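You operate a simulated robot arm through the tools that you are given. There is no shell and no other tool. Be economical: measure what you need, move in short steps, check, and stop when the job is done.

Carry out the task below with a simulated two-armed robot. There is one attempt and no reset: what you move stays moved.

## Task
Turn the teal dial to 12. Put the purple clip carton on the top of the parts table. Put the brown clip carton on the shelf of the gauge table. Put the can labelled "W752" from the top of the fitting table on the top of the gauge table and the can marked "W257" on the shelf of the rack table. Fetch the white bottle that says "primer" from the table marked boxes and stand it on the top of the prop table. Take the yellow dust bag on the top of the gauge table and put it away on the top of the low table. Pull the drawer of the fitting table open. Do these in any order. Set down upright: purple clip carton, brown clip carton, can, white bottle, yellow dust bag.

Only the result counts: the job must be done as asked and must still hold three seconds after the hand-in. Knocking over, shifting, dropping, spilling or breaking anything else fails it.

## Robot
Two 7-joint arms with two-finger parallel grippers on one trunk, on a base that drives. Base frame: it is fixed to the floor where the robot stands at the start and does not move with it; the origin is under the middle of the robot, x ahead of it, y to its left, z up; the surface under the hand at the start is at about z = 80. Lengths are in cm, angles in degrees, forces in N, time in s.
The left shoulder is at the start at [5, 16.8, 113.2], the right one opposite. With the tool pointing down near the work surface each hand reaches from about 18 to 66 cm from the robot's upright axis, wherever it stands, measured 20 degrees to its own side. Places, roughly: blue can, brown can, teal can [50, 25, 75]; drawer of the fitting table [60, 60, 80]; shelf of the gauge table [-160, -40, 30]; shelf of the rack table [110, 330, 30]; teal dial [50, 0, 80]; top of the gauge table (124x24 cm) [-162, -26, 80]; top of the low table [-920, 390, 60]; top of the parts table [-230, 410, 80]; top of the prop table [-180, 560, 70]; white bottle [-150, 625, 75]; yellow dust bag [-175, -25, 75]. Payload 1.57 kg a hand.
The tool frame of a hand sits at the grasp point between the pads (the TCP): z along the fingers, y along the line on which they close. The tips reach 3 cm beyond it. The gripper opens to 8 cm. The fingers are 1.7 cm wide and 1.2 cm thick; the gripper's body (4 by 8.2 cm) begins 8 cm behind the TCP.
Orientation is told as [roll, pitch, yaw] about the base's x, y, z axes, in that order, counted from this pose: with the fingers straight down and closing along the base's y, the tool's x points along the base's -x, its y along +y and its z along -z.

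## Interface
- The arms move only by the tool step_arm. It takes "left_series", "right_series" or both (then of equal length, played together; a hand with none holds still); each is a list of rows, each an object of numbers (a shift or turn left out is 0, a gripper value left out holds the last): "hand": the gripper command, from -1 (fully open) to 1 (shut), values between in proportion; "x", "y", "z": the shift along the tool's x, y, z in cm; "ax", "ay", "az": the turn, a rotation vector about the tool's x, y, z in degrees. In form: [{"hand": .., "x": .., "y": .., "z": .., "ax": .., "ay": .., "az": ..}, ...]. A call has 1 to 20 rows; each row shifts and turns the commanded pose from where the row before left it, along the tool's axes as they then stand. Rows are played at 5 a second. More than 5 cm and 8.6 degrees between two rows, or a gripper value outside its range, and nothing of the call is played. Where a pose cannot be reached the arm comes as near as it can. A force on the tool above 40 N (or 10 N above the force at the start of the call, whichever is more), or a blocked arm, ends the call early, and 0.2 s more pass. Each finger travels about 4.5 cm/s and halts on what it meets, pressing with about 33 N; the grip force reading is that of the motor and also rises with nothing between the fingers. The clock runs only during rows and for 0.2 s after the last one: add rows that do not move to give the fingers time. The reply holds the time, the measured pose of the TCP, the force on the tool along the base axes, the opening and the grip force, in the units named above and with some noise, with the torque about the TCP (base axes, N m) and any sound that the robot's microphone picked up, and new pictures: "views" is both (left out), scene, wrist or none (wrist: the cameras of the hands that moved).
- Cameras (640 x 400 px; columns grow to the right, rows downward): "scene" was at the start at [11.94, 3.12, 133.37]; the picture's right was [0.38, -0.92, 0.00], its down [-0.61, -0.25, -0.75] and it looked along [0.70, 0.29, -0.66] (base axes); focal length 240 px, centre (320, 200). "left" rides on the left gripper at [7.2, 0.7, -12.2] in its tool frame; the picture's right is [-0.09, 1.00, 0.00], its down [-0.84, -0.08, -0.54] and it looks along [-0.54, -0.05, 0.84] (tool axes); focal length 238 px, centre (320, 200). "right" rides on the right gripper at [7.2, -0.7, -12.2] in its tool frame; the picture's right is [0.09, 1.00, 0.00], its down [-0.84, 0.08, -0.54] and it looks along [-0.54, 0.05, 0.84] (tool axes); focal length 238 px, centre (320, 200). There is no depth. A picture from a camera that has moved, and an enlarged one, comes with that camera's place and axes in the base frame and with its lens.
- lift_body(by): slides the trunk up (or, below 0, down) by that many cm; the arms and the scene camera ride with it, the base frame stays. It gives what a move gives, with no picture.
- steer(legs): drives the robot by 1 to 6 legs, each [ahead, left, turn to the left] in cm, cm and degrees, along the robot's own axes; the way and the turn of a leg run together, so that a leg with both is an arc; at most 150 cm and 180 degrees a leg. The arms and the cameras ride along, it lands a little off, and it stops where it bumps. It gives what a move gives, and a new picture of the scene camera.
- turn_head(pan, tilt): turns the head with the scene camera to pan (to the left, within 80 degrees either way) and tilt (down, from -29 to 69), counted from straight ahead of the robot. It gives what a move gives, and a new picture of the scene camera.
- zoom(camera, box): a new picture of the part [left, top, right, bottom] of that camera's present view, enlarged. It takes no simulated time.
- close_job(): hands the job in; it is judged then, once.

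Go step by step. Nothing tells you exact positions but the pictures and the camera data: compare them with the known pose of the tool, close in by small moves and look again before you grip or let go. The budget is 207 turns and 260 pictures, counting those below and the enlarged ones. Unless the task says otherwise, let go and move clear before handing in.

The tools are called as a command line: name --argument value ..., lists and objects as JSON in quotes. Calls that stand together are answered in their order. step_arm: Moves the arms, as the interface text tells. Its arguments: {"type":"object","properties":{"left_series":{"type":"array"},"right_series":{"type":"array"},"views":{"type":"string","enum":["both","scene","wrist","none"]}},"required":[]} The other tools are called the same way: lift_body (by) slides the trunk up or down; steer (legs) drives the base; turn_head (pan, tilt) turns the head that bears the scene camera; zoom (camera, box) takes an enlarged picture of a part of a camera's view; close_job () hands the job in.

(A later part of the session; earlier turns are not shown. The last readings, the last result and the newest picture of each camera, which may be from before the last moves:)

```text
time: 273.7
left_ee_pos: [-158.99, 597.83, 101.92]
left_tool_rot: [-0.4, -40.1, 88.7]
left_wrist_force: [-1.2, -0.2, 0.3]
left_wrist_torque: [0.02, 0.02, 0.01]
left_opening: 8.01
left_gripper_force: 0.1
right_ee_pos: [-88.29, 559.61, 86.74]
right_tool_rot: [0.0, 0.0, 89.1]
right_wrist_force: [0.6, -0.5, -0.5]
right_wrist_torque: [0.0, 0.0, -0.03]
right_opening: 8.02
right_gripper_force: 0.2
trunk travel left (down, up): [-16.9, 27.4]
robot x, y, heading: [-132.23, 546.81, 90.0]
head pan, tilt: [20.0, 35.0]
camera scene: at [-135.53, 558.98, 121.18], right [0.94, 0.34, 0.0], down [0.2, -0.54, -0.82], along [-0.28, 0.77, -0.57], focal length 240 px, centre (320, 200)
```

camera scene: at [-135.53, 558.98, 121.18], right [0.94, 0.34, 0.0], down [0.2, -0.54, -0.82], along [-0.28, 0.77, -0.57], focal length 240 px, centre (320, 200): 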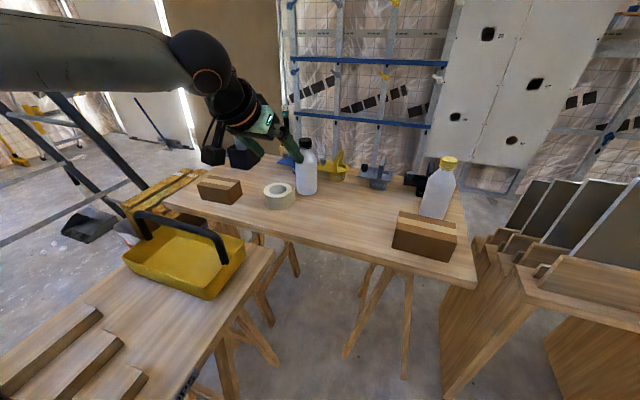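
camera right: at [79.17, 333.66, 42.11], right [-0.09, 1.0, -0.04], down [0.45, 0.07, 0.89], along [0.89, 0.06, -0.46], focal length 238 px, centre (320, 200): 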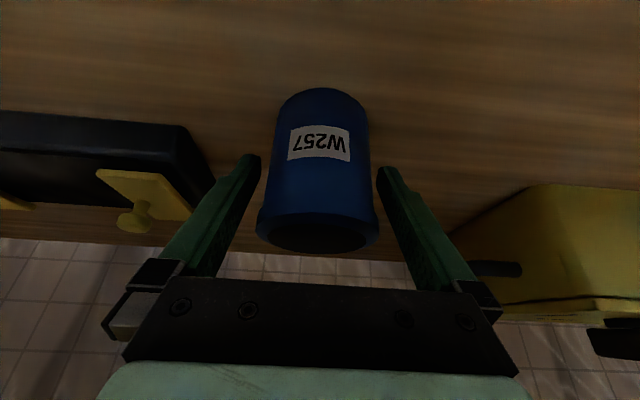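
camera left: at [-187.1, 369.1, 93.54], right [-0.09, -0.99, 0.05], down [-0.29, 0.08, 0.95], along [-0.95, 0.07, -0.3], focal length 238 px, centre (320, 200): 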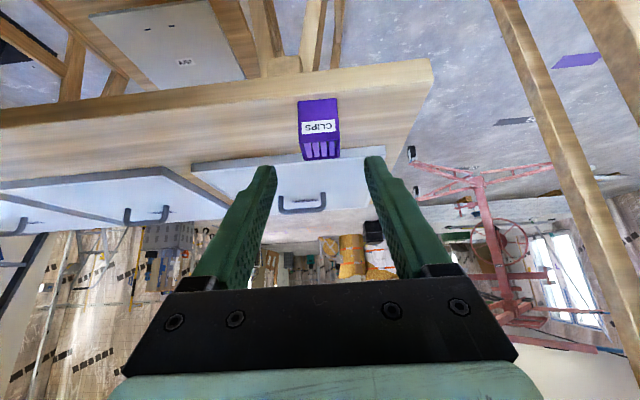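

steer --legs '[[12, 0, 0]]'

step_arm --left_series '[{"y": 3.2, "z": -3.5}, {"z": -3.5}, {"z": -3}, {"x": 4, "z": 2.5}, {}]' --views "wrist"

```text
time: 275.0
left_ee_pos: [-159.02, 609.98, 101.88]
left_tool_rot: [-0.5, -40.2, 88.8]
left_wrist_force: [1.1, -0.1, -0.2]
left_wrist_torque: [0.0, 0.04, 0.0]
left_opening: 8.01
left_gripper_force: 0.0
right_ee_pos: [-88.38, 571.89, 86.77]
right_tool_rot: [-0.1, 0.0, 89.3]
right_wrist_force: [-1.4, -0.7, 0.2]
right_wrist_torque: [0.0, 0.0, -0.05]
right_opening: 8.0
right_gripper_force: 0.0
trunk travel left (down, up): [-16.9, 27.4]
robot x, y, heading: [-132.87, 558.86, 89.8]
head pan, tilt: [20.0, 35.0]
camera scene: at [-135.54, 571.14, 121.17], right [0.94, 0.34, 0.0], down [0.2, -0.54, -0.82], along [-0.28, 0.77, -0.57], focal length 240 px, centre (320, 200)
```

scene: 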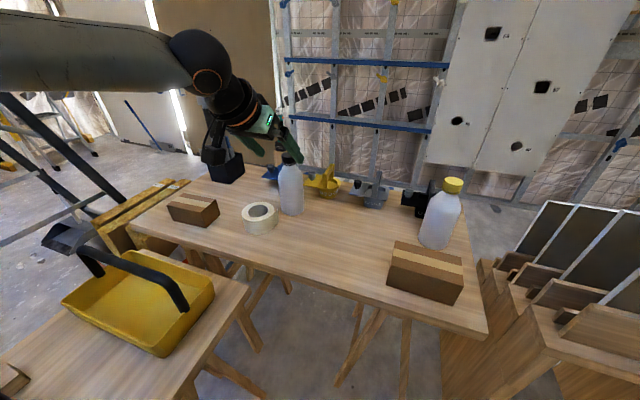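

```text
time: 276.2
left_ee_pos: [-162.54, 602.09, 105.15]
left_tool_rot: [-0.4, -40.0, 88.8]
left_wrist_force: [0.3, -0.3, 0.0]
left_wrist_torque: [0.01, -0.02, 0.02]
left_opening: 7.99
left_gripper_force: 0.2
right_ee_pos: [-88.41, 571.85, 86.82]
right_tool_rot: [0.0, 0.0, 89.3]
right_wrist_force: [-0.3, 0.7, 0.2]
right_wrist_torque: [0.0, -0.03, -0.05]
right_opening: 8.0
right_gripper_force: 0.0
trunk travel left (down, up): [-16.9, 27.4]
robot x, y, heading: [-132.45, 558.75, 89.9]
head pan, tilt: [20.0, 35.0]
camera left: at [-163.69, 588.83, 109.8], right [-0.99, 0.1, 0.05], down [0.08, 0.29, 0.95], along [0.08, 0.95, -0.3], focal length 238 px, centre (320, 200)
```

left: 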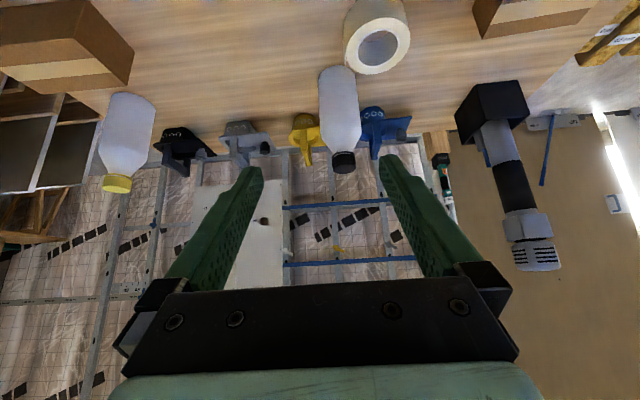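

The black-cap bottle's axis is about [-165.1, 627], height 18. I'll lower the hand in front of it, keeping the fingers above the tape roll.

step_arm --left_series '[{"y": 2.5}, {"z": 4.37, "x": 1.58}, {"z": 4.37, "x": 1.58}, {"z": 4.37, "x": 1.58}, {"z": 4.37, "x": 1.58}, {"z": 4.3, "x": 1.58}, {}]' --views "both"

```text
time: 277.8
left_ee_pos: [-164.5, 610.27, 83.6]
left_tool_rot: [-0.4, -40.0, 88.9]
left_wrist_force: [0.3, 0.5, 0.4]
left_wrist_torque: [-0.04, -0.05, 0.02]
left_opening: 7.99
left_gripper_force: 0.2
right_ee_pos: [-88.39, 571.74, 86.67]
right_tool_rot: [0.1, -0.1, 89.3]
right_wrist_force: [-0.6, -1.0, 0.6]
right_wrist_torque: [-0.03, -0.02, 0.04]
right_opening: 8.0
right_gripper_force: 0.1
trunk travel left (down, up): [-16.9, 27.4]
robot x, y, heading: [-132.4, 558.55, 89.8]
head pan, tilt: [20.0, 35.0]
camera scene: at [-135.54, 571.12, 121.18], right [0.94, 0.34, 0.0], down [0.2, -0.54, -0.82], along [-0.28, 0.77, -0.57], focal length 240 px, centre (320, 200)
camera left: at [-165.71, 596.94, 88.06], right [-0.99, 0.1, 0.05], down [0.08, 0.29, 0.95], along [0.08, 0.95, -0.29], focal length 238 px, centre (320, 200)
```

scene: 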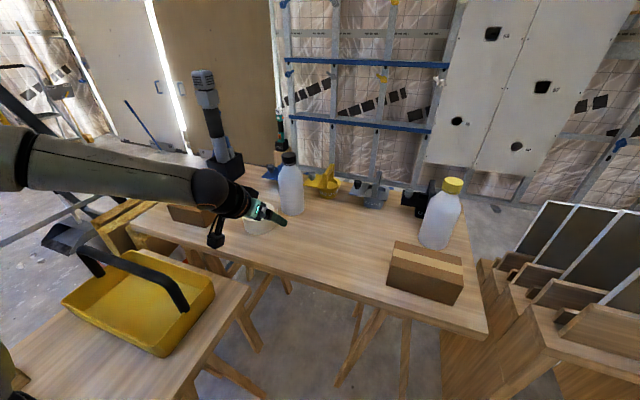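
left: 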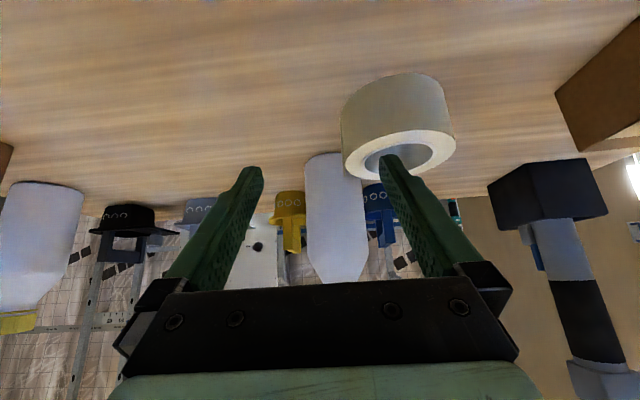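

The tape top is nearly at finger height, so I'll rise 3 cm, advance over it to the bottle, then descend straight down around its body.

step_arm --left_series '[{"z": -2.3, "x": -1.93}, {"z": -0.8, "x": -0.6, "y": 1.35}, {"z": 2.68, "x": -3.2}, {"z": 2.68, "x": -3.2}, {"z": 2.0, "x": -2.4}, {}]' --views "wrist"

```text
time: 279.2
left_ee_pos: [-165.67, 621.57, 87.28]
left_tool_rot: [-0.4, -40.1, 88.8]
left_wrist_force: [-0.1, -0.1, -0.6]
left_wrist_torque: [0.0, 0.01, 0.02]
left_opening: 7.98
left_gripper_force: 0.0
right_ee_pos: [-88.44, 571.8, 86.71]
right_tool_rot: [0.0, 0.0, 89.3]
right_wrist_force: [-0.5, -0.4, -0.5]
right_wrist_torque: [0.0, 0.0, 0.01]
right_opening: 8.0
right_gripper_force: 0.1
trunk travel left (down, up): [-16.9, 27.4]
robot x, y, heading: [-132.68, 558.79, 90.0]
head pan, tilt: [20.0, 35.0]
camera left: at [-166.88, 608.19, 91.95], right [-0.99, 0.1, 0.05], down [0.08, 0.29, 0.95], along [0.08, 0.95, -0.3], focal length 238 px, centre (320, 200)
```

left: 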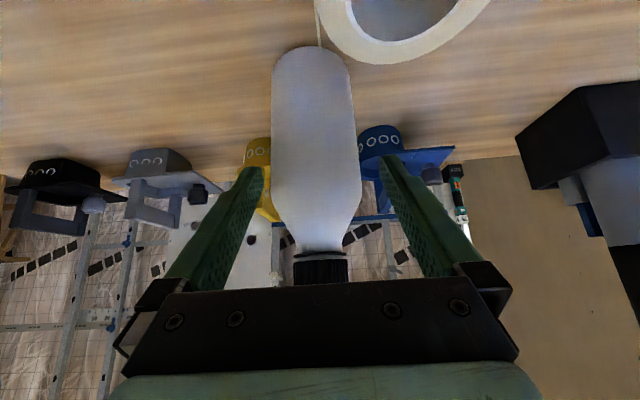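

Centred on the bottle. I'll drive 5 cm ahead and then lower around the body.

steer --legs '[[5.2, 0, 0]]'

step_arm --left_series '[{"z": 1.6, "x": 1.35}, {"z": 1.6, "x": 1.35}, {}]' --views "wrist"

```text
time: 280.1
left_ee_pos: [-165.6, 626.68, 87.36]
left_tool_rot: [-0.4, -40.1, 88.7]
left_wrist_force: [2.0, 0.8, -1.2]
left_wrist_torque: [-0.03, 0.01, 0.0]
left_opening: 8.02
left_gripper_force: 0.1
right_ee_pos: [-88.31, 577.0, 86.65]
right_tool_rot: [0.0, -0.1, 89.2]
right_wrist_force: [-0.4, 0.3, 0.9]
right_wrist_torque: [0.0, 0.0, 0.01]
right_opening: 8.0
right_gripper_force: 0.0
trunk travel left (down, up): [-16.9, 27.4]
robot x, y, heading: [-132.55, 563.83, 90.3]
head pan, tilt: [20.0, 35.0]
camera scene: at [-135.51, 576.27, 121.18], right [0.94, 0.34, 0.0], down [0.2, -0.54, -0.82], along [-0.28, 0.77, -0.57], focal length 240 px, centre (320, 200)
```

scene: 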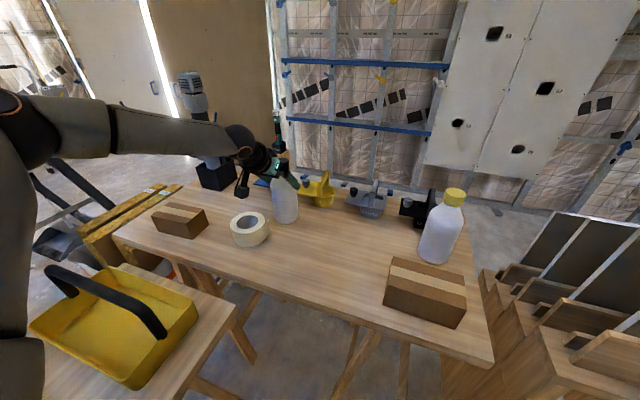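

```text
time: 280.9
left_ee_pos: [-165.76, 626.77, 83.2]
left_tool_rot: [-0.4, -40.1, 88.8]
left_wrist_force: [-0.6, 0.1, 0.4]
left_wrist_torque: [-0.01, 0.03, 0.0]
left_opening: 7.98
left_gripper_force: 0.1
right_ee_pos: [-88.28, 576.9, 86.75]
right_tool_rot: [0.0, 0.0, 89.2]
right_wrist_force: [0.2, 0.4, -0.3]
right_wrist_torque: [-0.01, 0.01, 0.05]
right_opening: 8.0
right_gripper_force: 0.1
trunk travel left (down, up): [-16.9, 27.4]
robot x, y, heading: [-132.56, 564.28, 89.8]
head pan, tilt: [20.0, 35.0]
camera left: at [-166.8, 613.46, 87.84], right [-0.99, 0.1, 0.05], down [0.08, 0.29, 0.95], along [0.08, 0.95, -0.29], focal length 238 px, centre (320, 200)
```

left: 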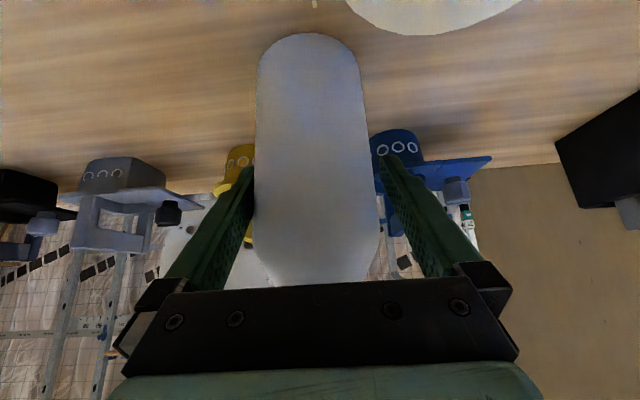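

Well straddled. I'll grip and lift 12 cm.

step_arm --left_series '[{"hand": -0.6}, {"hand": 0.3}, {"hand": 0.3}, {"hand": 0.3}, {"z": -1.53, "x": -1.29}, {"z": -2.3, "x": -1.93}, {"z": -2.3, "x": -1.93}, {"z": -3, "x": -2.5}, {}]' --views "wrist"

```text
time: 282.9
left_ee_pos: [-165.7, 626.56, 95.18]
left_tool_rot: [-0.5, -40.0, 88.8]
left_wrist_force: [0.6, 0.5, -5.5]
left_wrist_torque: [-0.04, 0.02, 0.04]
left_opening: 7.04
left_gripper_force: 32.6
right_ee_pos: [-88.33, 576.84, 86.75]
right_tool_rot: [0.0, 0.0, 89.2]
right_wrist_force: [-1.0, 0.1, 0.0]
right_wrist_torque: [-0.05, -0.03, 0.0]
right_opening: 8.02
right_gripper_force: 0.0
trunk travel left (down, up): [-16.9, 27.4]
robot x, y, heading: [-132.45, 564.2, 90.0]
head pan, tilt: [20.0, 35.0]
camera left: at [-166.84, 613.32, 99.78], right [-0.99, 0.1, 0.05], down [0.08, 0.29, 0.95], along [0.08, 0.95, -0.3], focal length 238 px, centre (320, 200)
```

left: 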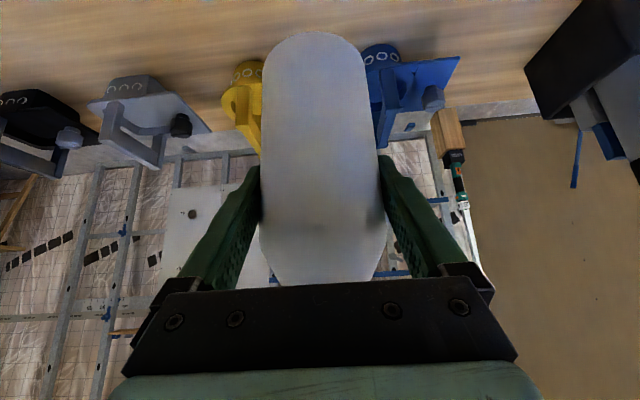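

The bottle is held (about 0.5 kg). I'll lift more, back away, bring it close, and turn the hand so the head camera can see the far side.

step_arm --left_series '[{"z": -3, "x": -2.5}, {"z": -2.3, "x": -1.93}, {}]' --views "none"

steer --legs '[[-45, 0, 0]]'

step_arm --left_series '[{"z": -2.83, "x": 3.37}, {"z": -2.83, "x": 3.37}, {"z": -2.83, "x": 3.37}, {"z": -2.83, "x": 3.37}, {"z": -2.83, "x": 3.37}, {"y": -4.3}, {"y": -4.3}, {"ax": 5.14, "az": 6.13}, {"ax": 5.14, "az": 6.13}, {"ax": 5.14, "az": 6.13}, {"ax": 5.14, "az": 6.13}, {"ax": 5.14, "az": 6.13}, {"ax": 5.14, "az": 6.13}, {"ax": 5.14, "az": 6.13}, {"ax": 5.14, "az": 6.13}, {}]' --views "scene"

```text
time: 283.7
left_ee_pos: [-165.86, 626.51, 101.99]
left_tool_rot: [-0.3, -39.9, 88.7]
left_wrist_force: [-0.3, 0.2, -4.2]
left_wrist_torque: [-0.04, -0.02, 0.02]
left_opening: 7.02
left_gripper_force: 32.8
right_ee_pos: [-88.36, 577.05, 86.78]
right_tool_rot: [0.0, 0.0, 89.3]
right_wrist_force: [0.7, -0.2, -0.6]
right_wrist_torque: [-0.01, 0.01, 0.01]
right_opening: 8.01
right_gripper_force: 0.1
trunk travel left (down, up): [-16.9, 27.4]
robot x, y, heading: [-132.79, 564.03, 89.9]
head pan, tilt: [20.0, 35.0]
```

```text
time: 286.4
left_ee_pos: [-165.53, 581.36, 101.94]
left_tool_rot: [-0.4, -40.1, 88.4]
left_wrist_force: [-0.6, 0.6, -4.8]
left_wrist_torque: [-0.04, 0.01, -0.03]
left_opening: 7.0
left_gripper_force: 33.5
right_ee_pos: [-88.42, 531.25, 86.79]
right_tool_rot: [0.0, 0.0, 89.0]
right_wrist_force: [0.5, -0.4, 0.3]
right_wrist_torque: [-0.01, -0.05, -0.03]
right_opening: 7.98
right_gripper_force: 0.2
trunk travel left (down, up): [-16.9, 27.4]
robot x, y, heading: [-132.87, 518.87, 89.5]
head pan, tilt: [20.0, 35.0]
camera scene: at [-135.64, 530.81, 121.17], right [0.94, 0.34, 0.0], down [0.19, -0.54, -0.82], along [-0.28, 0.77, -0.57], focal length 240 px, centre (320, 200)
```

scene: 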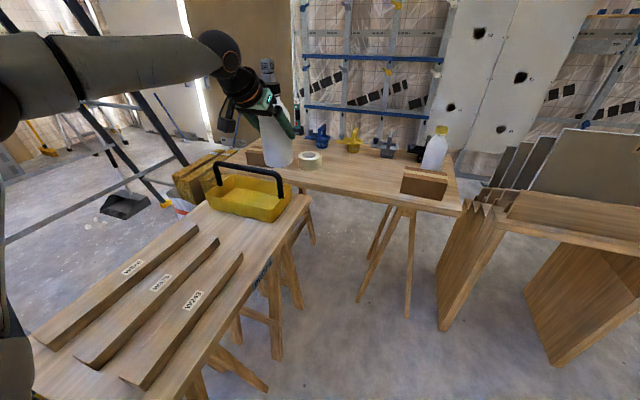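

```text
time: 289.9
left_ee_pos: [-157.76, 559.04, 101.91]
left_tool_rot: [-0.1, -40.3, 24.3]
left_wrist_force: [-0.3, 0.6, -5.0]
left_wrist_torque: [-0.06, 0.04, -0.01]
left_opening: 6.99
left_gripper_force: 33.2
right_ee_pos: [-88.45, 531.25, 86.73]
right_tool_rot: [0.0, -0.1, 88.9]
right_wrist_force: [-0.3, 1.3, 0.0]
right_wrist_torque: [0.03, 0.01, 0.0]
right_opening: 8.0
right_gripper_force: 0.0
trunk travel left (down, up): [-16.9, 27.4]
robot x, y, heading: [-133.03, 518.43, 89.7]
head pan, tilt: [20.0, 35.0]
camera scene: at [-135.64, 530.81, 121.17], right [0.94, 0.34, 0.0], down [0.19, -0.54, -0.82], along [-0.28, 0.77, -0.57], focal length 240 px, centre (320, 200)
```

scene: 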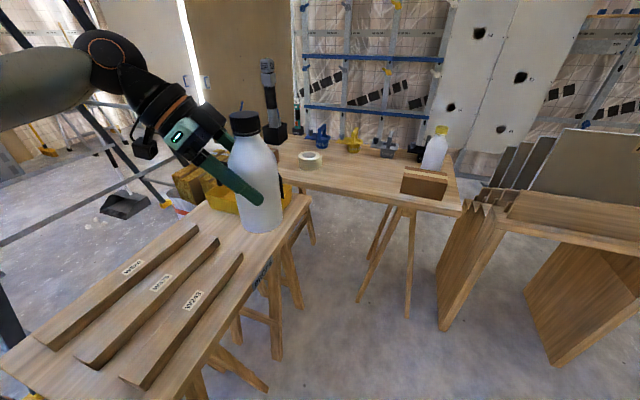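

No label in view yet; I'll turn further.

step_arm --left_series '[{"ax": 5.14, "az": 6.13}, {"ax": 5.14, "az": 6.13}, {"ax": 5.14, "az": 6.13}, {"ax": 5.14, "az": 6.13}, {"ax": 5.14, "az": 6.13}, {"ax": 5.14, "az": 6.13}, {}]' --views "none"

zoom --camera "scene" --box '[120, 80, 360, 260]'

```text
time: 291.4
left_ee_pos: [-157.76, 558.96, 101.99]
left_tool_rot: [0.2, -40.3, -24.1]
left_wrist_force: [-0.3, 0.7, -4.4]
left_wrist_torque: [0.01, 0.01, 0.01]
left_opening: 6.99
left_gripper_force: 32.8
right_ee_pos: [-88.42, 531.24, 86.66]
right_tool_rot: [0.0, 0.0, 88.9]
right_wrist_force: [-0.1, 0.9, -0.5]
right_wrist_torque: [-0.01, 0.02, 0.03]
right_opening: 7.99
right_gripper_force: 0.0
trunk travel left (down, up): [-16.9, 27.4]
robot x, y, heading: [-132.81, 518.76, 89.7]
head pan, tilt: [20.0, 35.0]
```

```text
2.22 times, centred on (240, 170) of scene
camera zoom: at [-135.63, 530.81, 121.17], right [0.94, 0.34, 0.0], down [0.19, -0.54, -0.82], along [-0.28, 0.77, -0.57], focal length 534 px, centre (498, 267)
```

zoom: 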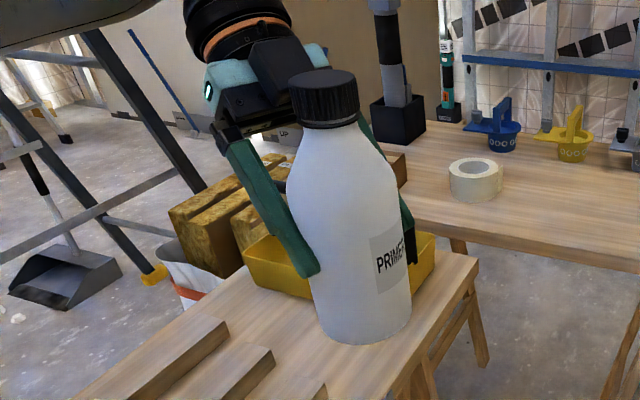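

It reads PRIMER, so this is the right bottle. I'll turn the hand back and carry it over the free gap on the prop table, near [-171.5, 575].

step_arm --left_series '[{"ax": -5.14, "az": -6.13}, {"ax": -5.14, "az": -6.13}, {"ax": -5.14, "az": -6.13}, {"ax": -5.14, "az": -6.13}, {"ax": -5.14, "az": -6.13}, {"ax": -5.14, "az": -6.13}, {"ax": -5.14, "az": -6.13}, {"ax": -5.14, "az": -6.13}, {"ax": -5.14, "az": -6.13}, {"ax": -5.14, "az": -6.13}, {"ax": -5.14, "az": -6.13}, {"ax": -5.14, "az": -6.13}, {"ax": -5.14, "az": -6.13}, {"ax": -5.14, "az": -6.13}, {}]' --views "none"

step_arm --left_series '[{"y": 4.6}, {"y": 4.6}, {"y": 4.5}, {"z": 2.57, "x": -3.07}, {"z": 2.57, "x": -3.07}, {"z": 2.57, "x": -3.07}, {"z": 2.57, "x": -3.07}, {}]' --views "both"

```text
time: 294.6
left_ee_pos: [-157.79, 559.06, 102.01]
left_tool_rot: [-0.5, -40.2, 88.5]
left_wrist_force: [0.5, -0.7, -5.0]
left_wrist_torque: [-0.03, -0.02, -0.05]
left_opening: 7.03
left_gripper_force: 32.8
right_ee_pos: [-88.41, 531.24, 86.68]
right_tool_rot: [-0.1, 0.0, 88.9]
right_wrist_force: [1.2, -0.2, -0.1]
right_wrist_torque: [0.0, -0.02, 0.03]
right_opening: 8.0
right_gripper_force: 0.1
trunk travel left (down, up): [-16.9, 27.4]
robot x, y, heading: [-132.52, 518.56, 89.2]
head pan, tilt: [20.0, 35.0]
```

```text
time: 296.4
left_ee_pos: [-171.27, 575.63, 102.12]
left_tool_rot: [-0.4, -40.0, 88.4]
left_wrist_force: [0.4, -0.5, -4.4]
left_wrist_torque: [-0.04, 0.01, 0.01]
left_opening: 7.03
left_gripper_force: 33.3
right_ee_pos: [-88.45, 531.19, 86.69]
right_tool_rot: [0.0, 0.0, 89.0]
right_wrist_force: [-0.8, 0.1, -0.5]
right_wrist_torque: [-0.01, 0.02, -0.02]
right_opening: 8.0
right_gripper_force: 0.0
trunk travel left (down, up): [-16.9, 27.4]
robot x, y, heading: [-133.29, 518.52, 89.6]
head pan, tilt: [20.0, 35.0]
camera scene: at [-135.64, 530.83, 121.17], right [0.94, 0.34, 0.0], down [0.19, -0.54, -0.82], along [-0.28, 0.77, -0.57], focal length 240 px, centre (320, 200)
camera left: at [-172.49, 562.28, 106.64], right [-0.99, 0.1, 0.05], down [0.08, 0.29, 0.95], along [0.08, 0.95, -0.3], focal length 238 px, centre (320, 200)
```

scene: 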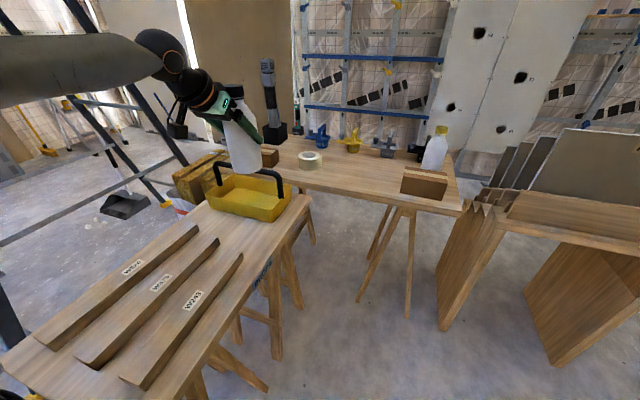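
left: 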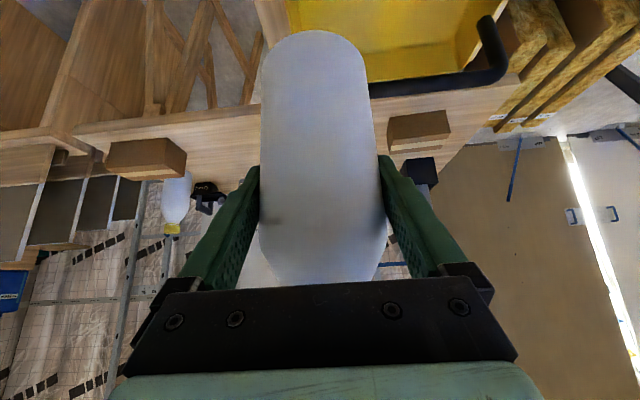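

I'll come back 2.5 cm to centre in the gap, then lower 12 cm and check.

step_arm --left_series '[{"z": -1.6, "x": 1.9}, {"z": 3.07, "x": 2.57}, {"z": 3.07, "x": 2.57}, {"z": 3.07, "x": 2.57}, {}]' --views "both"

zoom --camera "scene" --box '[160, 120, 320, 270]'

```text
time: 297.6
left_ee_pos: [-171.02, 573.21, 89.86]
left_tool_rot: [-0.4, -40.1, 88.5]
left_wrist_force: [-0.1, 0.1, -4.3]
left_wrist_torque: [-0.01, 0.02, -0.01]
left_opening: 7.04
left_gripper_force: 32.9
right_ee_pos: [-88.32, 531.27, 86.73]
right_tool_rot: [0.0, 0.0, 88.9]
right_wrist_force: [-1.1, 0.5, 0.5]
right_wrist_torque: [-0.02, 0.0, 0.01]
right_opening: 7.99
right_gripper_force: 0.1
trunk travel left (down, up): [-16.9, 27.4]
robot x, y, heading: [-132.55, 518.55, 89.4]
head pan, tilt: [20.0, 35.0]
camera scene: at [-135.65, 530.82, 121.17], right [0.94, 0.34, 0.0], down [0.19, -0.54, -0.82], along [-0.28, 0.77, -0.57], focal length 240 px, centre (320, 200)
camera left: at [-172.2, 559.95, 94.52], right [-0.99, 0.1, 0.05], down [0.08, 0.29, 0.95], along [0.08, 0.95, -0.3], focal length 238 px, centre (320, 200)
```

scene: 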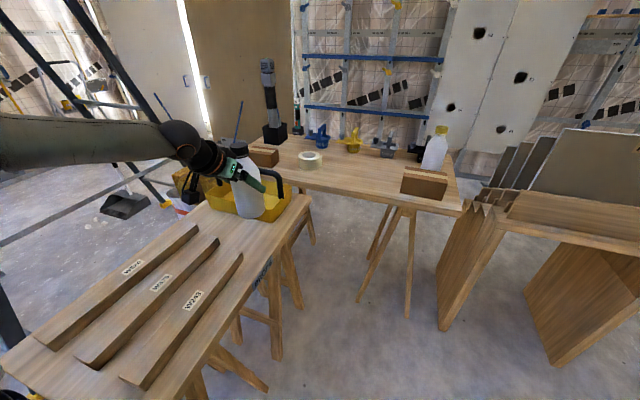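
left: 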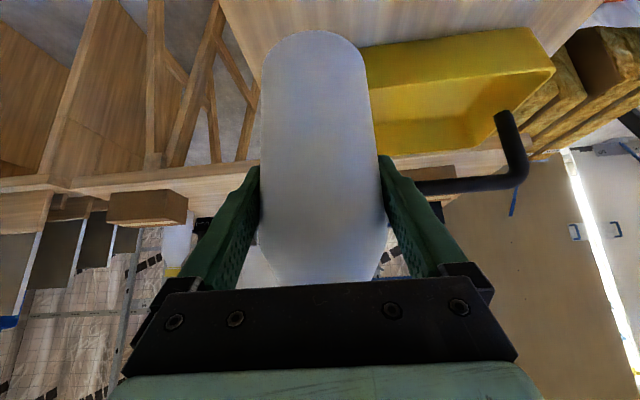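

```text
2.67 times, centred on (240, 195) of scene
camera zoom: at [-135.65, 530.82, 121.17], right [0.94, 0.34, 0.0], down [0.19, -0.54, -0.82], along [-0.28, 0.77, -0.57], focal length 641 px, centre (533, 213)
```

zoom: 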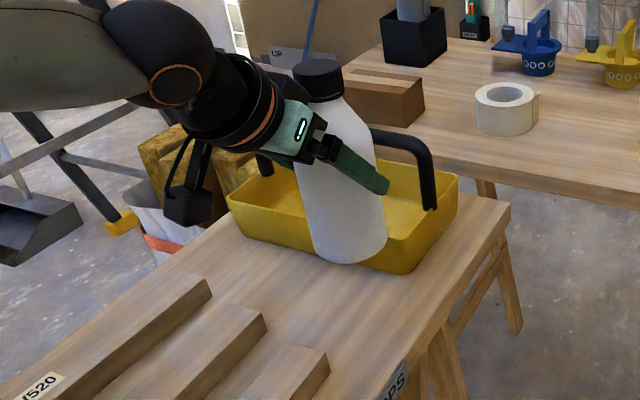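

Centred in the gap (tray front at y about 582, wood ends at about 566.5). Lowering 6.5 cm, then gently with the trunk.

step_arm --left_series '[{"z": 2.5, "x": 2.1}, {"z": 2.5, "x": 2.1}, {}]' --views "none"

lift_body --by -1.2

lift_body --by -0.7

lift_body --by -0.7

```text
time: 298.4
left_ee_pos: [-170.9, 573.03, 83.44]
left_tool_rot: [-0.5, -40.1, 88.4]
left_wrist_force: [-0.6, -0.1, -4.3]
left_wrist_torque: [-0.03, 0.02, 0.02]
left_opening: 7.0
left_gripper_force: 33.1
right_ee_pos: [-88.4, 531.16, 86.63]
right_tool_rot: [0.0, 0.1, 88.9]
right_wrist_force: [0.2, -0.8, 0.6]
right_wrist_torque: [-0.01, 0.03, 0.02]
right_opening: 8.02
right_gripper_force: 0.1
trunk travel left (down, up): [-16.9, 27.4]
robot x, y, heading: [-132.87, 518.57, 89.5]
head pan, tilt: [20.0, 35.0]
```

```text
time: 299.1
left_ee_pos: [-170.93, 573.1, 82.22]
left_tool_rot: [-0.3, -40.0, 88.4]
left_wrist_force: [-0.3, 0.0, -4.2]
left_wrist_torque: [-0.04, -0.02, 0.02]
left_opening: 7.05
left_gripper_force: 33.1
right_ee_pos: [-88.45, 531.22, 85.51]
right_tool_rot: [-0.1, -0.1, 88.8]
right_wrist_force: [-0.4, -0.7, -0.1]
right_wrist_torque: [0.02, -0.01, -0.01]
right_opening: 8.03
right_gripper_force: 0.1
trunk travel left (down, up): [-15.7, 28.6]
robot x, y, heading: [-132.45, 518.65, 89.5]
head pan, tilt: [20.0, 35.0]
```

```text
time: 299.6
left_ee_pos: [-170.87, 573.17, 81.47]
left_tool_rot: [-0.4, -40.0, 88.4]
left_wrist_force: [0.8, 1.2, -4.3]
left_wrist_torque: [0.01, -0.01, 0.02]
left_opening: 7.04
left_gripper_force: 33.1
right_ee_pos: [-88.52, 531.17, 84.79]
right_tool_rot: [0.1, 0.0, 88.9]
right_wrist_force: [0.0, -0.5, -0.3]
right_wrist_torque: [0.0, 0.0, 0.02]
right_opening: 7.99
right_gripper_force: 0.2
trunk travel left (down, up): [-15.0, 29.3]
robot x, y, heading: [-132.66, 518.5, 89.8]
head pan, tilt: [20.0, 35.0]
```

```text
time: 300.2
left_ee_pos: [-170.93, 573.24, 81.2]
left_tool_rot: [-0.4, -40.5, 88.3]
left_wrist_force: [-1.3, -1.9, 8.3]
left_wrist_torque: [0.22, 0.39, 0.12]
left_opening: 7.02
left_gripper_force: 32.8
right_ee_pos: [-88.39, 531.1, 84.14]
right_tool_rot: [0.1, -0.1, 88.9]
right_wrist_force: [-0.4, 0.4, 0.5]
right_wrist_torque: [0.01, -0.01, -0.01]
right_opening: 7.97
right_gripper_force: 0.0
trunk travel left (down, up): [-14.3, 30.0]
robot x, y, heading: [-132.59, 518.6, 89.6]
head pan, tilt: [20.0, 35.0]
```

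Contact. I'll release and withdraw up and back along the tool axis.

step_arm --left_series '[{"hand": -0.8}, {"hand": -1}, {"hand": -1}, {"z": -2}, {"z": -3}, {"z": -4}, {"z": -4}, {"z": -4}, {}]' --views "both"

```text
time: 302.2
left_ee_pos: [-171.41, 562.22, 93.7]
left_tool_rot: [-0.4, -40.0, 88.3]
left_wrist_force: [0.2, -0.1, -0.7]
left_wrist_torque: [0.0, -0.04, 0.05]
left_opening: 8.0
left_gripper_force: 0.0
right_ee_pos: [-88.34, 531.25, 84.12]
right_tool_rot: [0.0, 0.0, 88.9]
right_wrist_force: [-0.2, -0.1, -0.5]
right_wrist_torque: [-0.01, 0.01, 0.0]
right_opening: 8.02
right_gripper_force: 0.0
trunk travel left (down, up): [-14.3, 30.0]
robot x, y, heading: [-133.01, 518.45, 89.8]
head pan, tilt: [20.0, 35.0]
camera scene: at [-135.62, 530.78, 118.58], right [0.94, 0.34, 0.0], down [0.19, -0.54, -0.82], along [-0.28, 0.77, -0.57], focal length 240 px, centre (320, 200)
camera left: at [-172.6, 548.94, 98.43], right [-0.99, 0.1, 0.05], down [0.08, 0.29, 0.95], along [0.08, 0.95, -0.3], focal length 238 px, centre (320, 200)
```

scene: 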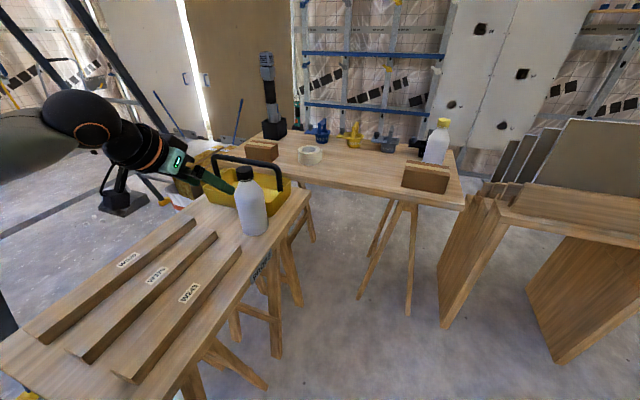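
left: 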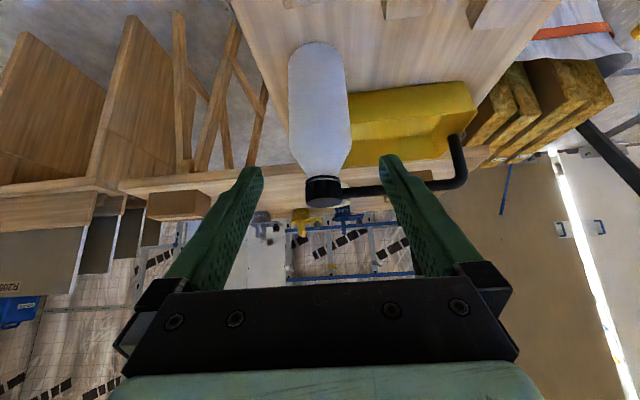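

The primer bottle stands on the prop table. Now I'll raise the hand and drive back to the fitting table for the brown carton and W752.

step_arm --left_series '[{"z": -3.5, "x": -3}, {"z": -3, "x": 3.5}, {"z": -3, "x": 3.5}, {"y": -4}, {}]' --views "none"

steer --legs '[[-20, 0, 0], [0, -95, 0], [-150, 0, 0], [-150, 0, 0], [-140, 0, 0], [0, 0, -90]]'

turn_head --pan -10 --tilt 38

```text
time: 303.4
left_ee_pos: [-167.59, 553.03, 98.47]
left_tool_rot: [-0.4, -39.9, 88.4]
left_wrist_force: [0.6, 0.4, -0.5]
left_wrist_torque: [0.0, -0.06, -0.01]
left_opening: 7.99
left_gripper_force: 0.2
right_ee_pos: [-88.35, 531.28, 84.22]
right_tool_rot: [0.0, 0.0, 88.9]
right_wrist_force: [0.3, 0.9, 0.3]
right_wrist_torque: [-0.03, 0.01, 0.0]
right_opening: 8.01
right_gripper_force: 0.1
trunk travel left (down, up): [-14.3, 30.0]
robot x, y, heading: [-132.72, 518.81, 89.8]
head pan, tilt: [20.0, 35.0]
```

```text
time: 304.9
left_ee_pos: [-166.06, 536.58, 95.81]
left_tool_rot: [-4.3, -36.9, 87.1]
left_wrist_force: [-0.2, 0.3, 0.0]
left_wrist_torque: [0.02, -0.02, 0.02]
left_opening: 8.0
left_gripper_force: 0.1
right_ee_pos: [-88.71, 512.83, 84.45]
right_tool_rot: [-0.5, 0.4, 88.0]
right_wrist_force: [0.0, 0.1, -0.2]
right_wrist_torque: [0.01, 0.01, 0.01]
right_opening: 7.99
right_gripper_force: 0.0
trunk travel left (down, up): [-14.3, 30.0]
robot x, y, heading: [-133.14, 500.68, 88.9]
head pan, tilt: [20.0, 35.0]
stopped in leg 1: the robot was blocked; the commanded pose is now the measured one
camera scene: at [-136.22, 513.52, 118.45], right [0.95, 0.32, 0.01], down [0.19, -0.55, -0.81], along [-0.26, 0.77, -0.58], focal length 240 px, centre (320, 200)
```

scene: 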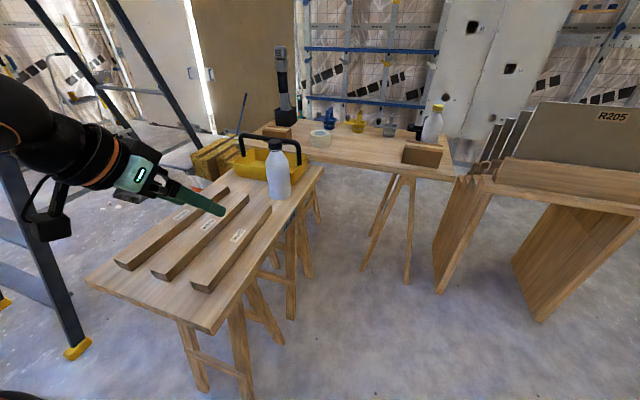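

```text
time: 305.9
left_ee_pos: [-166.27, 536.71, 95.81]
left_tool_rot: [-4.4, -36.9, 87.4]
left_wrist_force: [0.7, 0.4, 0.2]
left_wrist_torque: [0.01, -0.01, 0.01]
left_opening: 7.98
left_gripper_force: 0.1
right_ee_pos: [-88.63, 513.08, 84.42]
right_tool_rot: [-0.5, 0.6, 88.1]
right_wrist_force: [-0.5, -0.4, 0.1]
right_wrist_torque: [0.0, -0.03, -0.01]
right_opening: 8.02
right_gripper_force: 0.0
trunk travel left (down, up): [-14.3, 30.0]
robot x, y, heading: [-132.81, 500.93, 88.8]
head pan, tilt: [-10.0, 38.0]
camera scene: at [-131.71, 513.79, 118.0], right [0.98, -0.19, 0.01], down [-0.11, -0.61, -0.78], along [0.16, 0.77, -0.62], focal length 240 px, centre (320, 200)
```

scene: 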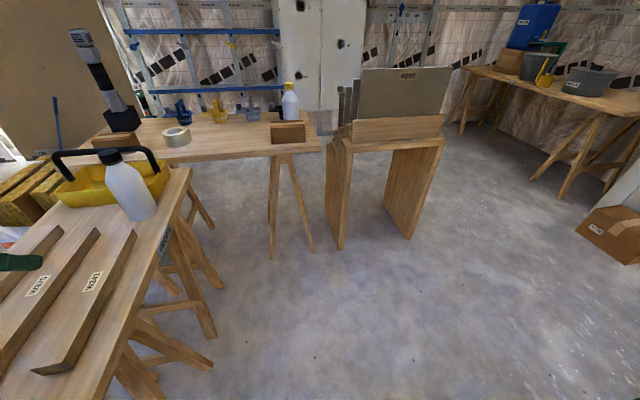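

The left elbow met the grey post's board behind it. I'll ease forward, move right, and inspect.

steer --legs '[[10, 0, 0.5], [0, -70, 0.5]]'

turn_head --pan 75 --tilt 25

```text
time: 313.2
left_ee_pos: [-96.04, 544.81, 96.83]
left_tool_rot: [-3.4, -37.8, 87.4]
left_wrist_force: [-0.4, 0.3, -0.5]
left_wrist_torque: [0.03, 0.0, -0.01]
left_opening: 8.02
left_gripper_force: 0.2
right_ee_pos: [-18.32, 521.76, 84.04]
right_tool_rot: [0.1, -0.1, 88.3]
right_wrist_force: [-0.1, 0.5, 0.2]
right_wrist_torque: [0.03, -0.02, 0.03]
right_opening: 8.01
right_gripper_force: 0.0
trunk travel left (down, up): [-14.3, 30.0]
robot x, y, heading: [-62.94, 509.49, 88.8]
head pan, tilt: [-10.0, 38.0]
camera scene: at [-61.06, 522.03, 118.12], right [0.98, -0.19, 0.0], down [-0.12, -0.6, -0.79], along [0.15, 0.77, -0.62], focal length 240 px, centre (320, 200)
```

scene: 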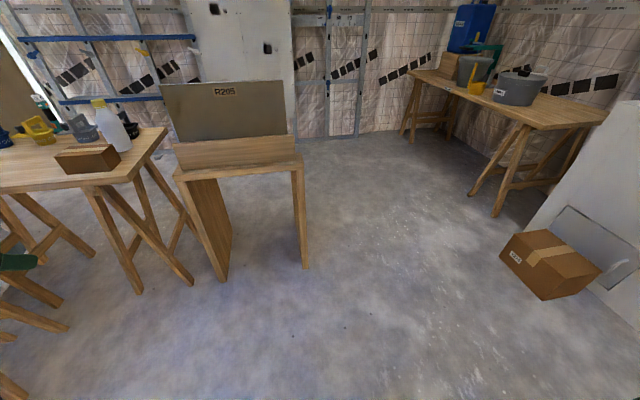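

```text
time: 314.8
left_ee_pos: [-96.13, 544.89, 96.7]
left_tool_rot: [-3.3, -37.6, 87.3]
left_wrist_force: [0.2, -0.4, 0.0]
left_wrist_torque: [-0.01, 0.01, -0.03]
left_opening: 8.0
left_gripper_force: 0.2
right_ee_pos: [-18.37, 521.76, 84.07]
right_tool_rot: [-0.1, 0.1, 88.3]
right_wrist_force: [0.1, -0.4, 0.3]
right_wrist_torque: [0.01, -0.01, 0.01]
right_opening: 7.99
right_gripper_force: 0.0
trunk travel left (down, up): [-14.3, 30.0]
robot x, y, heading: [-62.62, 509.84, 88.9]
head pan, tilt: [75.0, 25.0]
camera scene: at [-71.56, 516.1, 120.15], right [0.28, 0.96, 0.0], down [0.41, -0.12, -0.91], along [-0.87, 0.25, -0.42], focal length 240 px, centre (320, 200)
```

scene: 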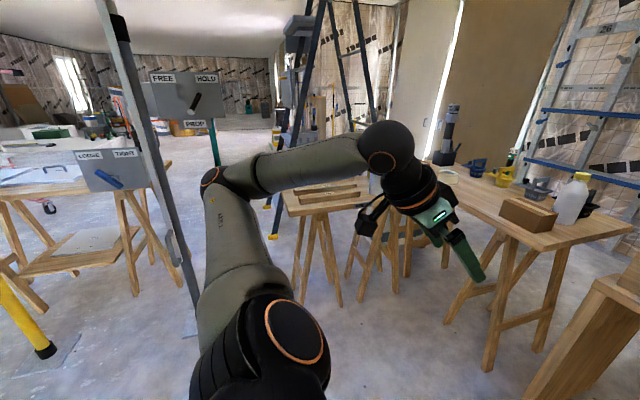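

zoom --camera "scene" --box '[60, 40, 280, 350]'

```text
1.29 times, centred on (170, 195) of scene
camera zoom: at [-71.56, 516.1, 120.15], right [0.28, 0.96, 0.0], down [0.41, -0.12, -0.91], along [-0.87, 0.25, -0.42], focal length 310 px, centre (514, 206)
```

zoom: 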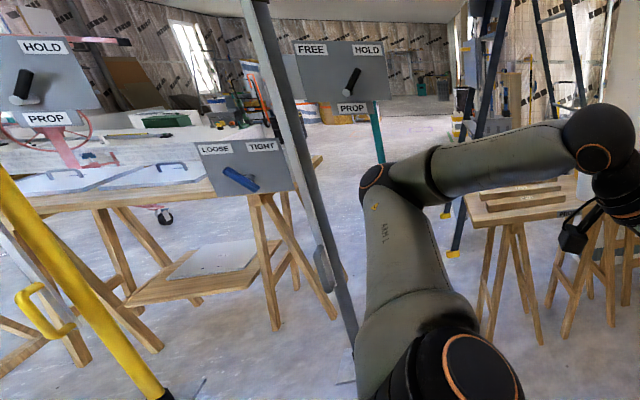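

The post and its levers look unchanged. I'll carry on to the fitting table.

steer --legs '[[0, -15, 0], [-150, 0, 0], [-150, 0, 0], [-150, 0, 0], [0, 0, -88]]'

turn_head --pan -5 --tilt 35

```text
time: 341.5
left_ee_pos: [-26.55, 92.96, 96.7]
left_tool_rot: [-3.3, -37.7, -0.8]
left_wrist_force: [-0.1, 0.3, -0.2]
left_wrist_torque: [0.0, -0.02, -0.03]
left_opening: 8.03
left_gripper_force: 0.0
right_ee_pos: [-47.12, 14.44, 84.07]
right_tool_rot: [0.1, -0.1, 0.1]
right_wrist_force: [-0.5, -0.3, 0.5]
right_wrist_torque: [0.01, -0.02, -0.03]
right_opening: 7.99
right_gripper_force: 0.0
trunk travel left (down, up): [-14.3, 30.0]
robot x, y, heading: [-60.53, 58.51, 0.6]
head pan, tilt: [75.0, 25.0]
camera scene: at [-54.3, 67.57, 120.15], right [0.97, -0.25, 0.0], down [-0.1, -0.41, -0.91], along [0.22, 0.88, -0.42], focal length 240 px, centre (320, 200)
```

scene: 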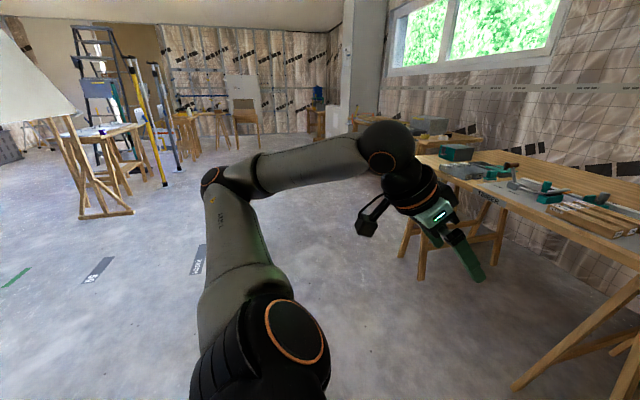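

```text
time: 343.1
left_ee_pos: [-26.46, 92.9, 96.68]
left_tool_rot: [-3.4, -37.8, -0.9]
left_wrist_force: [0.1, 0.6, 0.6]
left_wrist_torque: [0.0, -0.03, 0.0]
left_opening: 7.99
left_gripper_force: 0.1
right_ee_pos: [-47.26, 14.52, 84.19]
right_tool_rot: [-0.1, -0.1, 0.1]
right_wrist_force: [-0.3, 0.1, -0.6]
right_wrist_torque: [0.02, 0.01, 0.0]
right_opening: 7.99
right_gripper_force: 0.1
trunk travel left (down, up): [-14.3, 30.0]
robot x, y, heading: [-61.09, 58.7, 0.6]
head pan, tilt: [-5.0, 35.0]
camera scene: at [-47.78, 58.0, 118.58], right [-0.07, -1.0, 0.0], down [-0.57, 0.04, -0.82], along [0.82, -0.06, -0.57], focal length 240 px, centre (320, 200)
```

scene: 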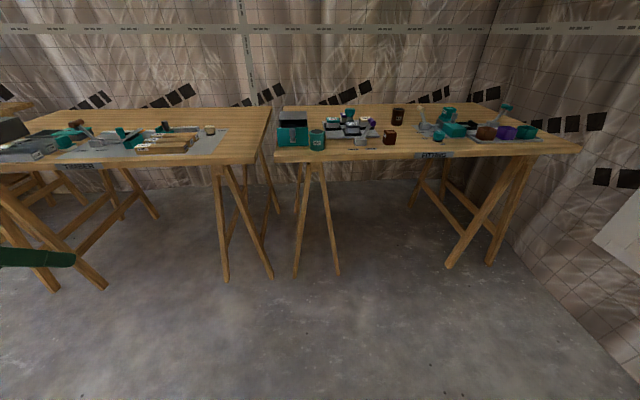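

The fitting table is in view and positions agree with before. I'll raise the trunk, bring the right hand forward tilted 55°, and drive in for W752.

lift_body --by 16

step_arm --right_series '[{"x": -4.2, "y": 2.5}, {"x": -4.2, "y": 2.5}, {"x": -4.2, "y": 2.5}, {"x": -4.2, "y": 2.5}, {"x": -4.2, "y": 2.5}, {"x": -4.2, "y": 2.5}, {"x": -4.2, "y": 2.5}, {"z": -3, "ay": -7.9}, {"z": -3, "ay": -7.9}, {"ay": -7.9}, {"ay": -7.9}, {"ay": -7.9}, {"ay": -7.9}, {"ay": -7.6}, {}]' --left_series '[{"z": -2}, {"z": -2}, {"z": -2}, {}, {}, {}, {}, {}, {}, {}, {}, {}, {}, {}, {}]' --views "none"

steer --legs '[[0, -24, -0.6], [48, 0, 0]]'

zoom --camera "right" --box '[0, 0, 640, 400]'

```text
time: 344.9
left_ee_pos: [-26.67, 92.92, 112.72]
left_tool_rot: [-3.3, -37.7, -0.9]
left_wrist_force: [0.0, 0.0, 0.3]
left_wrist_torque: [0.01, -0.02, 0.0]
left_opening: 8.0
left_gripper_force: 0.0
right_ee_pos: [-47.25, 14.51, 100.12]
right_tool_rot: [0.0, 0.0, 0.1]
right_wrist_force: [-0.4, -0.5, -0.1]
right_wrist_torque: [-0.04, 0.02, 0.0]
right_opening: 8.01
right_gripper_force: 0.0
trunk travel left (down, up): [-30.3, 14.0]
robot x, y, heading: [-61.14, 58.69, 0.7]
head pan, tilt: [-5.0, 35.0]
```

```text
time: 348.1
left_ee_pos: [-30.1, 93.37, 117.64]
left_tool_rot: [-3.3, -37.8, -0.9]
left_wrist_force: [-0.3, 0.0, -0.4]
left_wrist_torque: [0.0, -0.01, -0.03]
left_opening: 7.99
left_gripper_force: 0.1
right_ee_pos: [-17.25, 31.98, 106.36]
right_tool_rot: [0.3, -55.1, -0.1]
right_wrist_force: [-0.4, -0.7, -1.3]
right_wrist_torque: [0.0, 0.02, 0.03]
right_opening: 7.98
right_gripper_force: 0.0
right hand out of reach, approached as far as the arm can: row 14
trunk travel left (down, up): [-30.3, 14.0]
robot x, y, heading: [-60.64, 58.76, 0.6]
head pan, tilt: [-5.0, 35.0]
```

```text
time: 353.3
left_ee_pos: [19.49, 69.91, 117.61]
left_tool_rot: [-3.3, -37.8, -1.2]
left_wrist_force: [0.0, 0.3, -0.1]
left_wrist_torque: [0.02, 0.01, -0.01]
left_opening: 7.99
left_gripper_force: 0.0
right_ee_pos: [32.02, 8.5, 106.38]
right_tool_rot: [0.0, -55.0, -0.2]
right_wrist_force: [-0.3, 0.1, 0.5]
right_wrist_torque: [0.0, 0.01, -0.02]
right_opening: 8.0
right_gripper_force: 0.1
trunk travel left (down, up): [-30.3, 14.0]
robot x, y, heading: [-11.24, 35.48, 0.4]
head pan, tilt: [-5.0, 35.0]
camera scene: at [1.67, 34.76, 134.57], right [-0.08, -1.0, 0.0], down [-0.57, 0.05, -0.82], along [0.82, -0.06, -0.57], focal length 240 px, centre (320, 200)
```

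scene: 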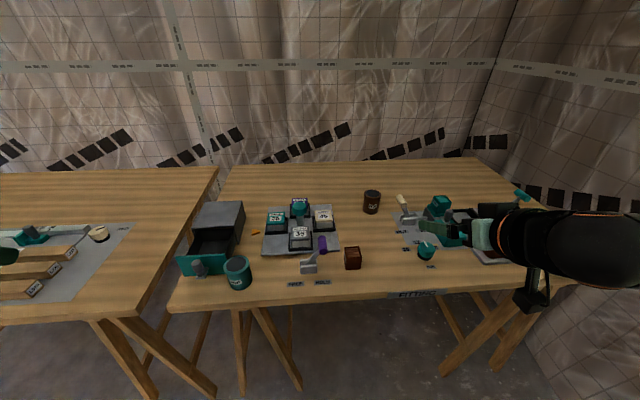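

```text
1.00 times, centred on (320, 200) of right (not enlarged: the box is as wide or as high as the picture)
camera zoom: at [17.99, 7.97, 107.42], right [-0.05, 1.0, -0.07], down [0.04, 0.08, 1.0], along [1.0, 0.05, -0.04], focal length 238 px, centre (320, 200)
```

zoom: 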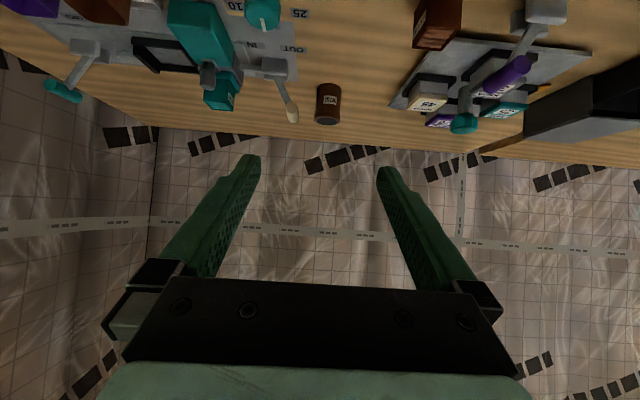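

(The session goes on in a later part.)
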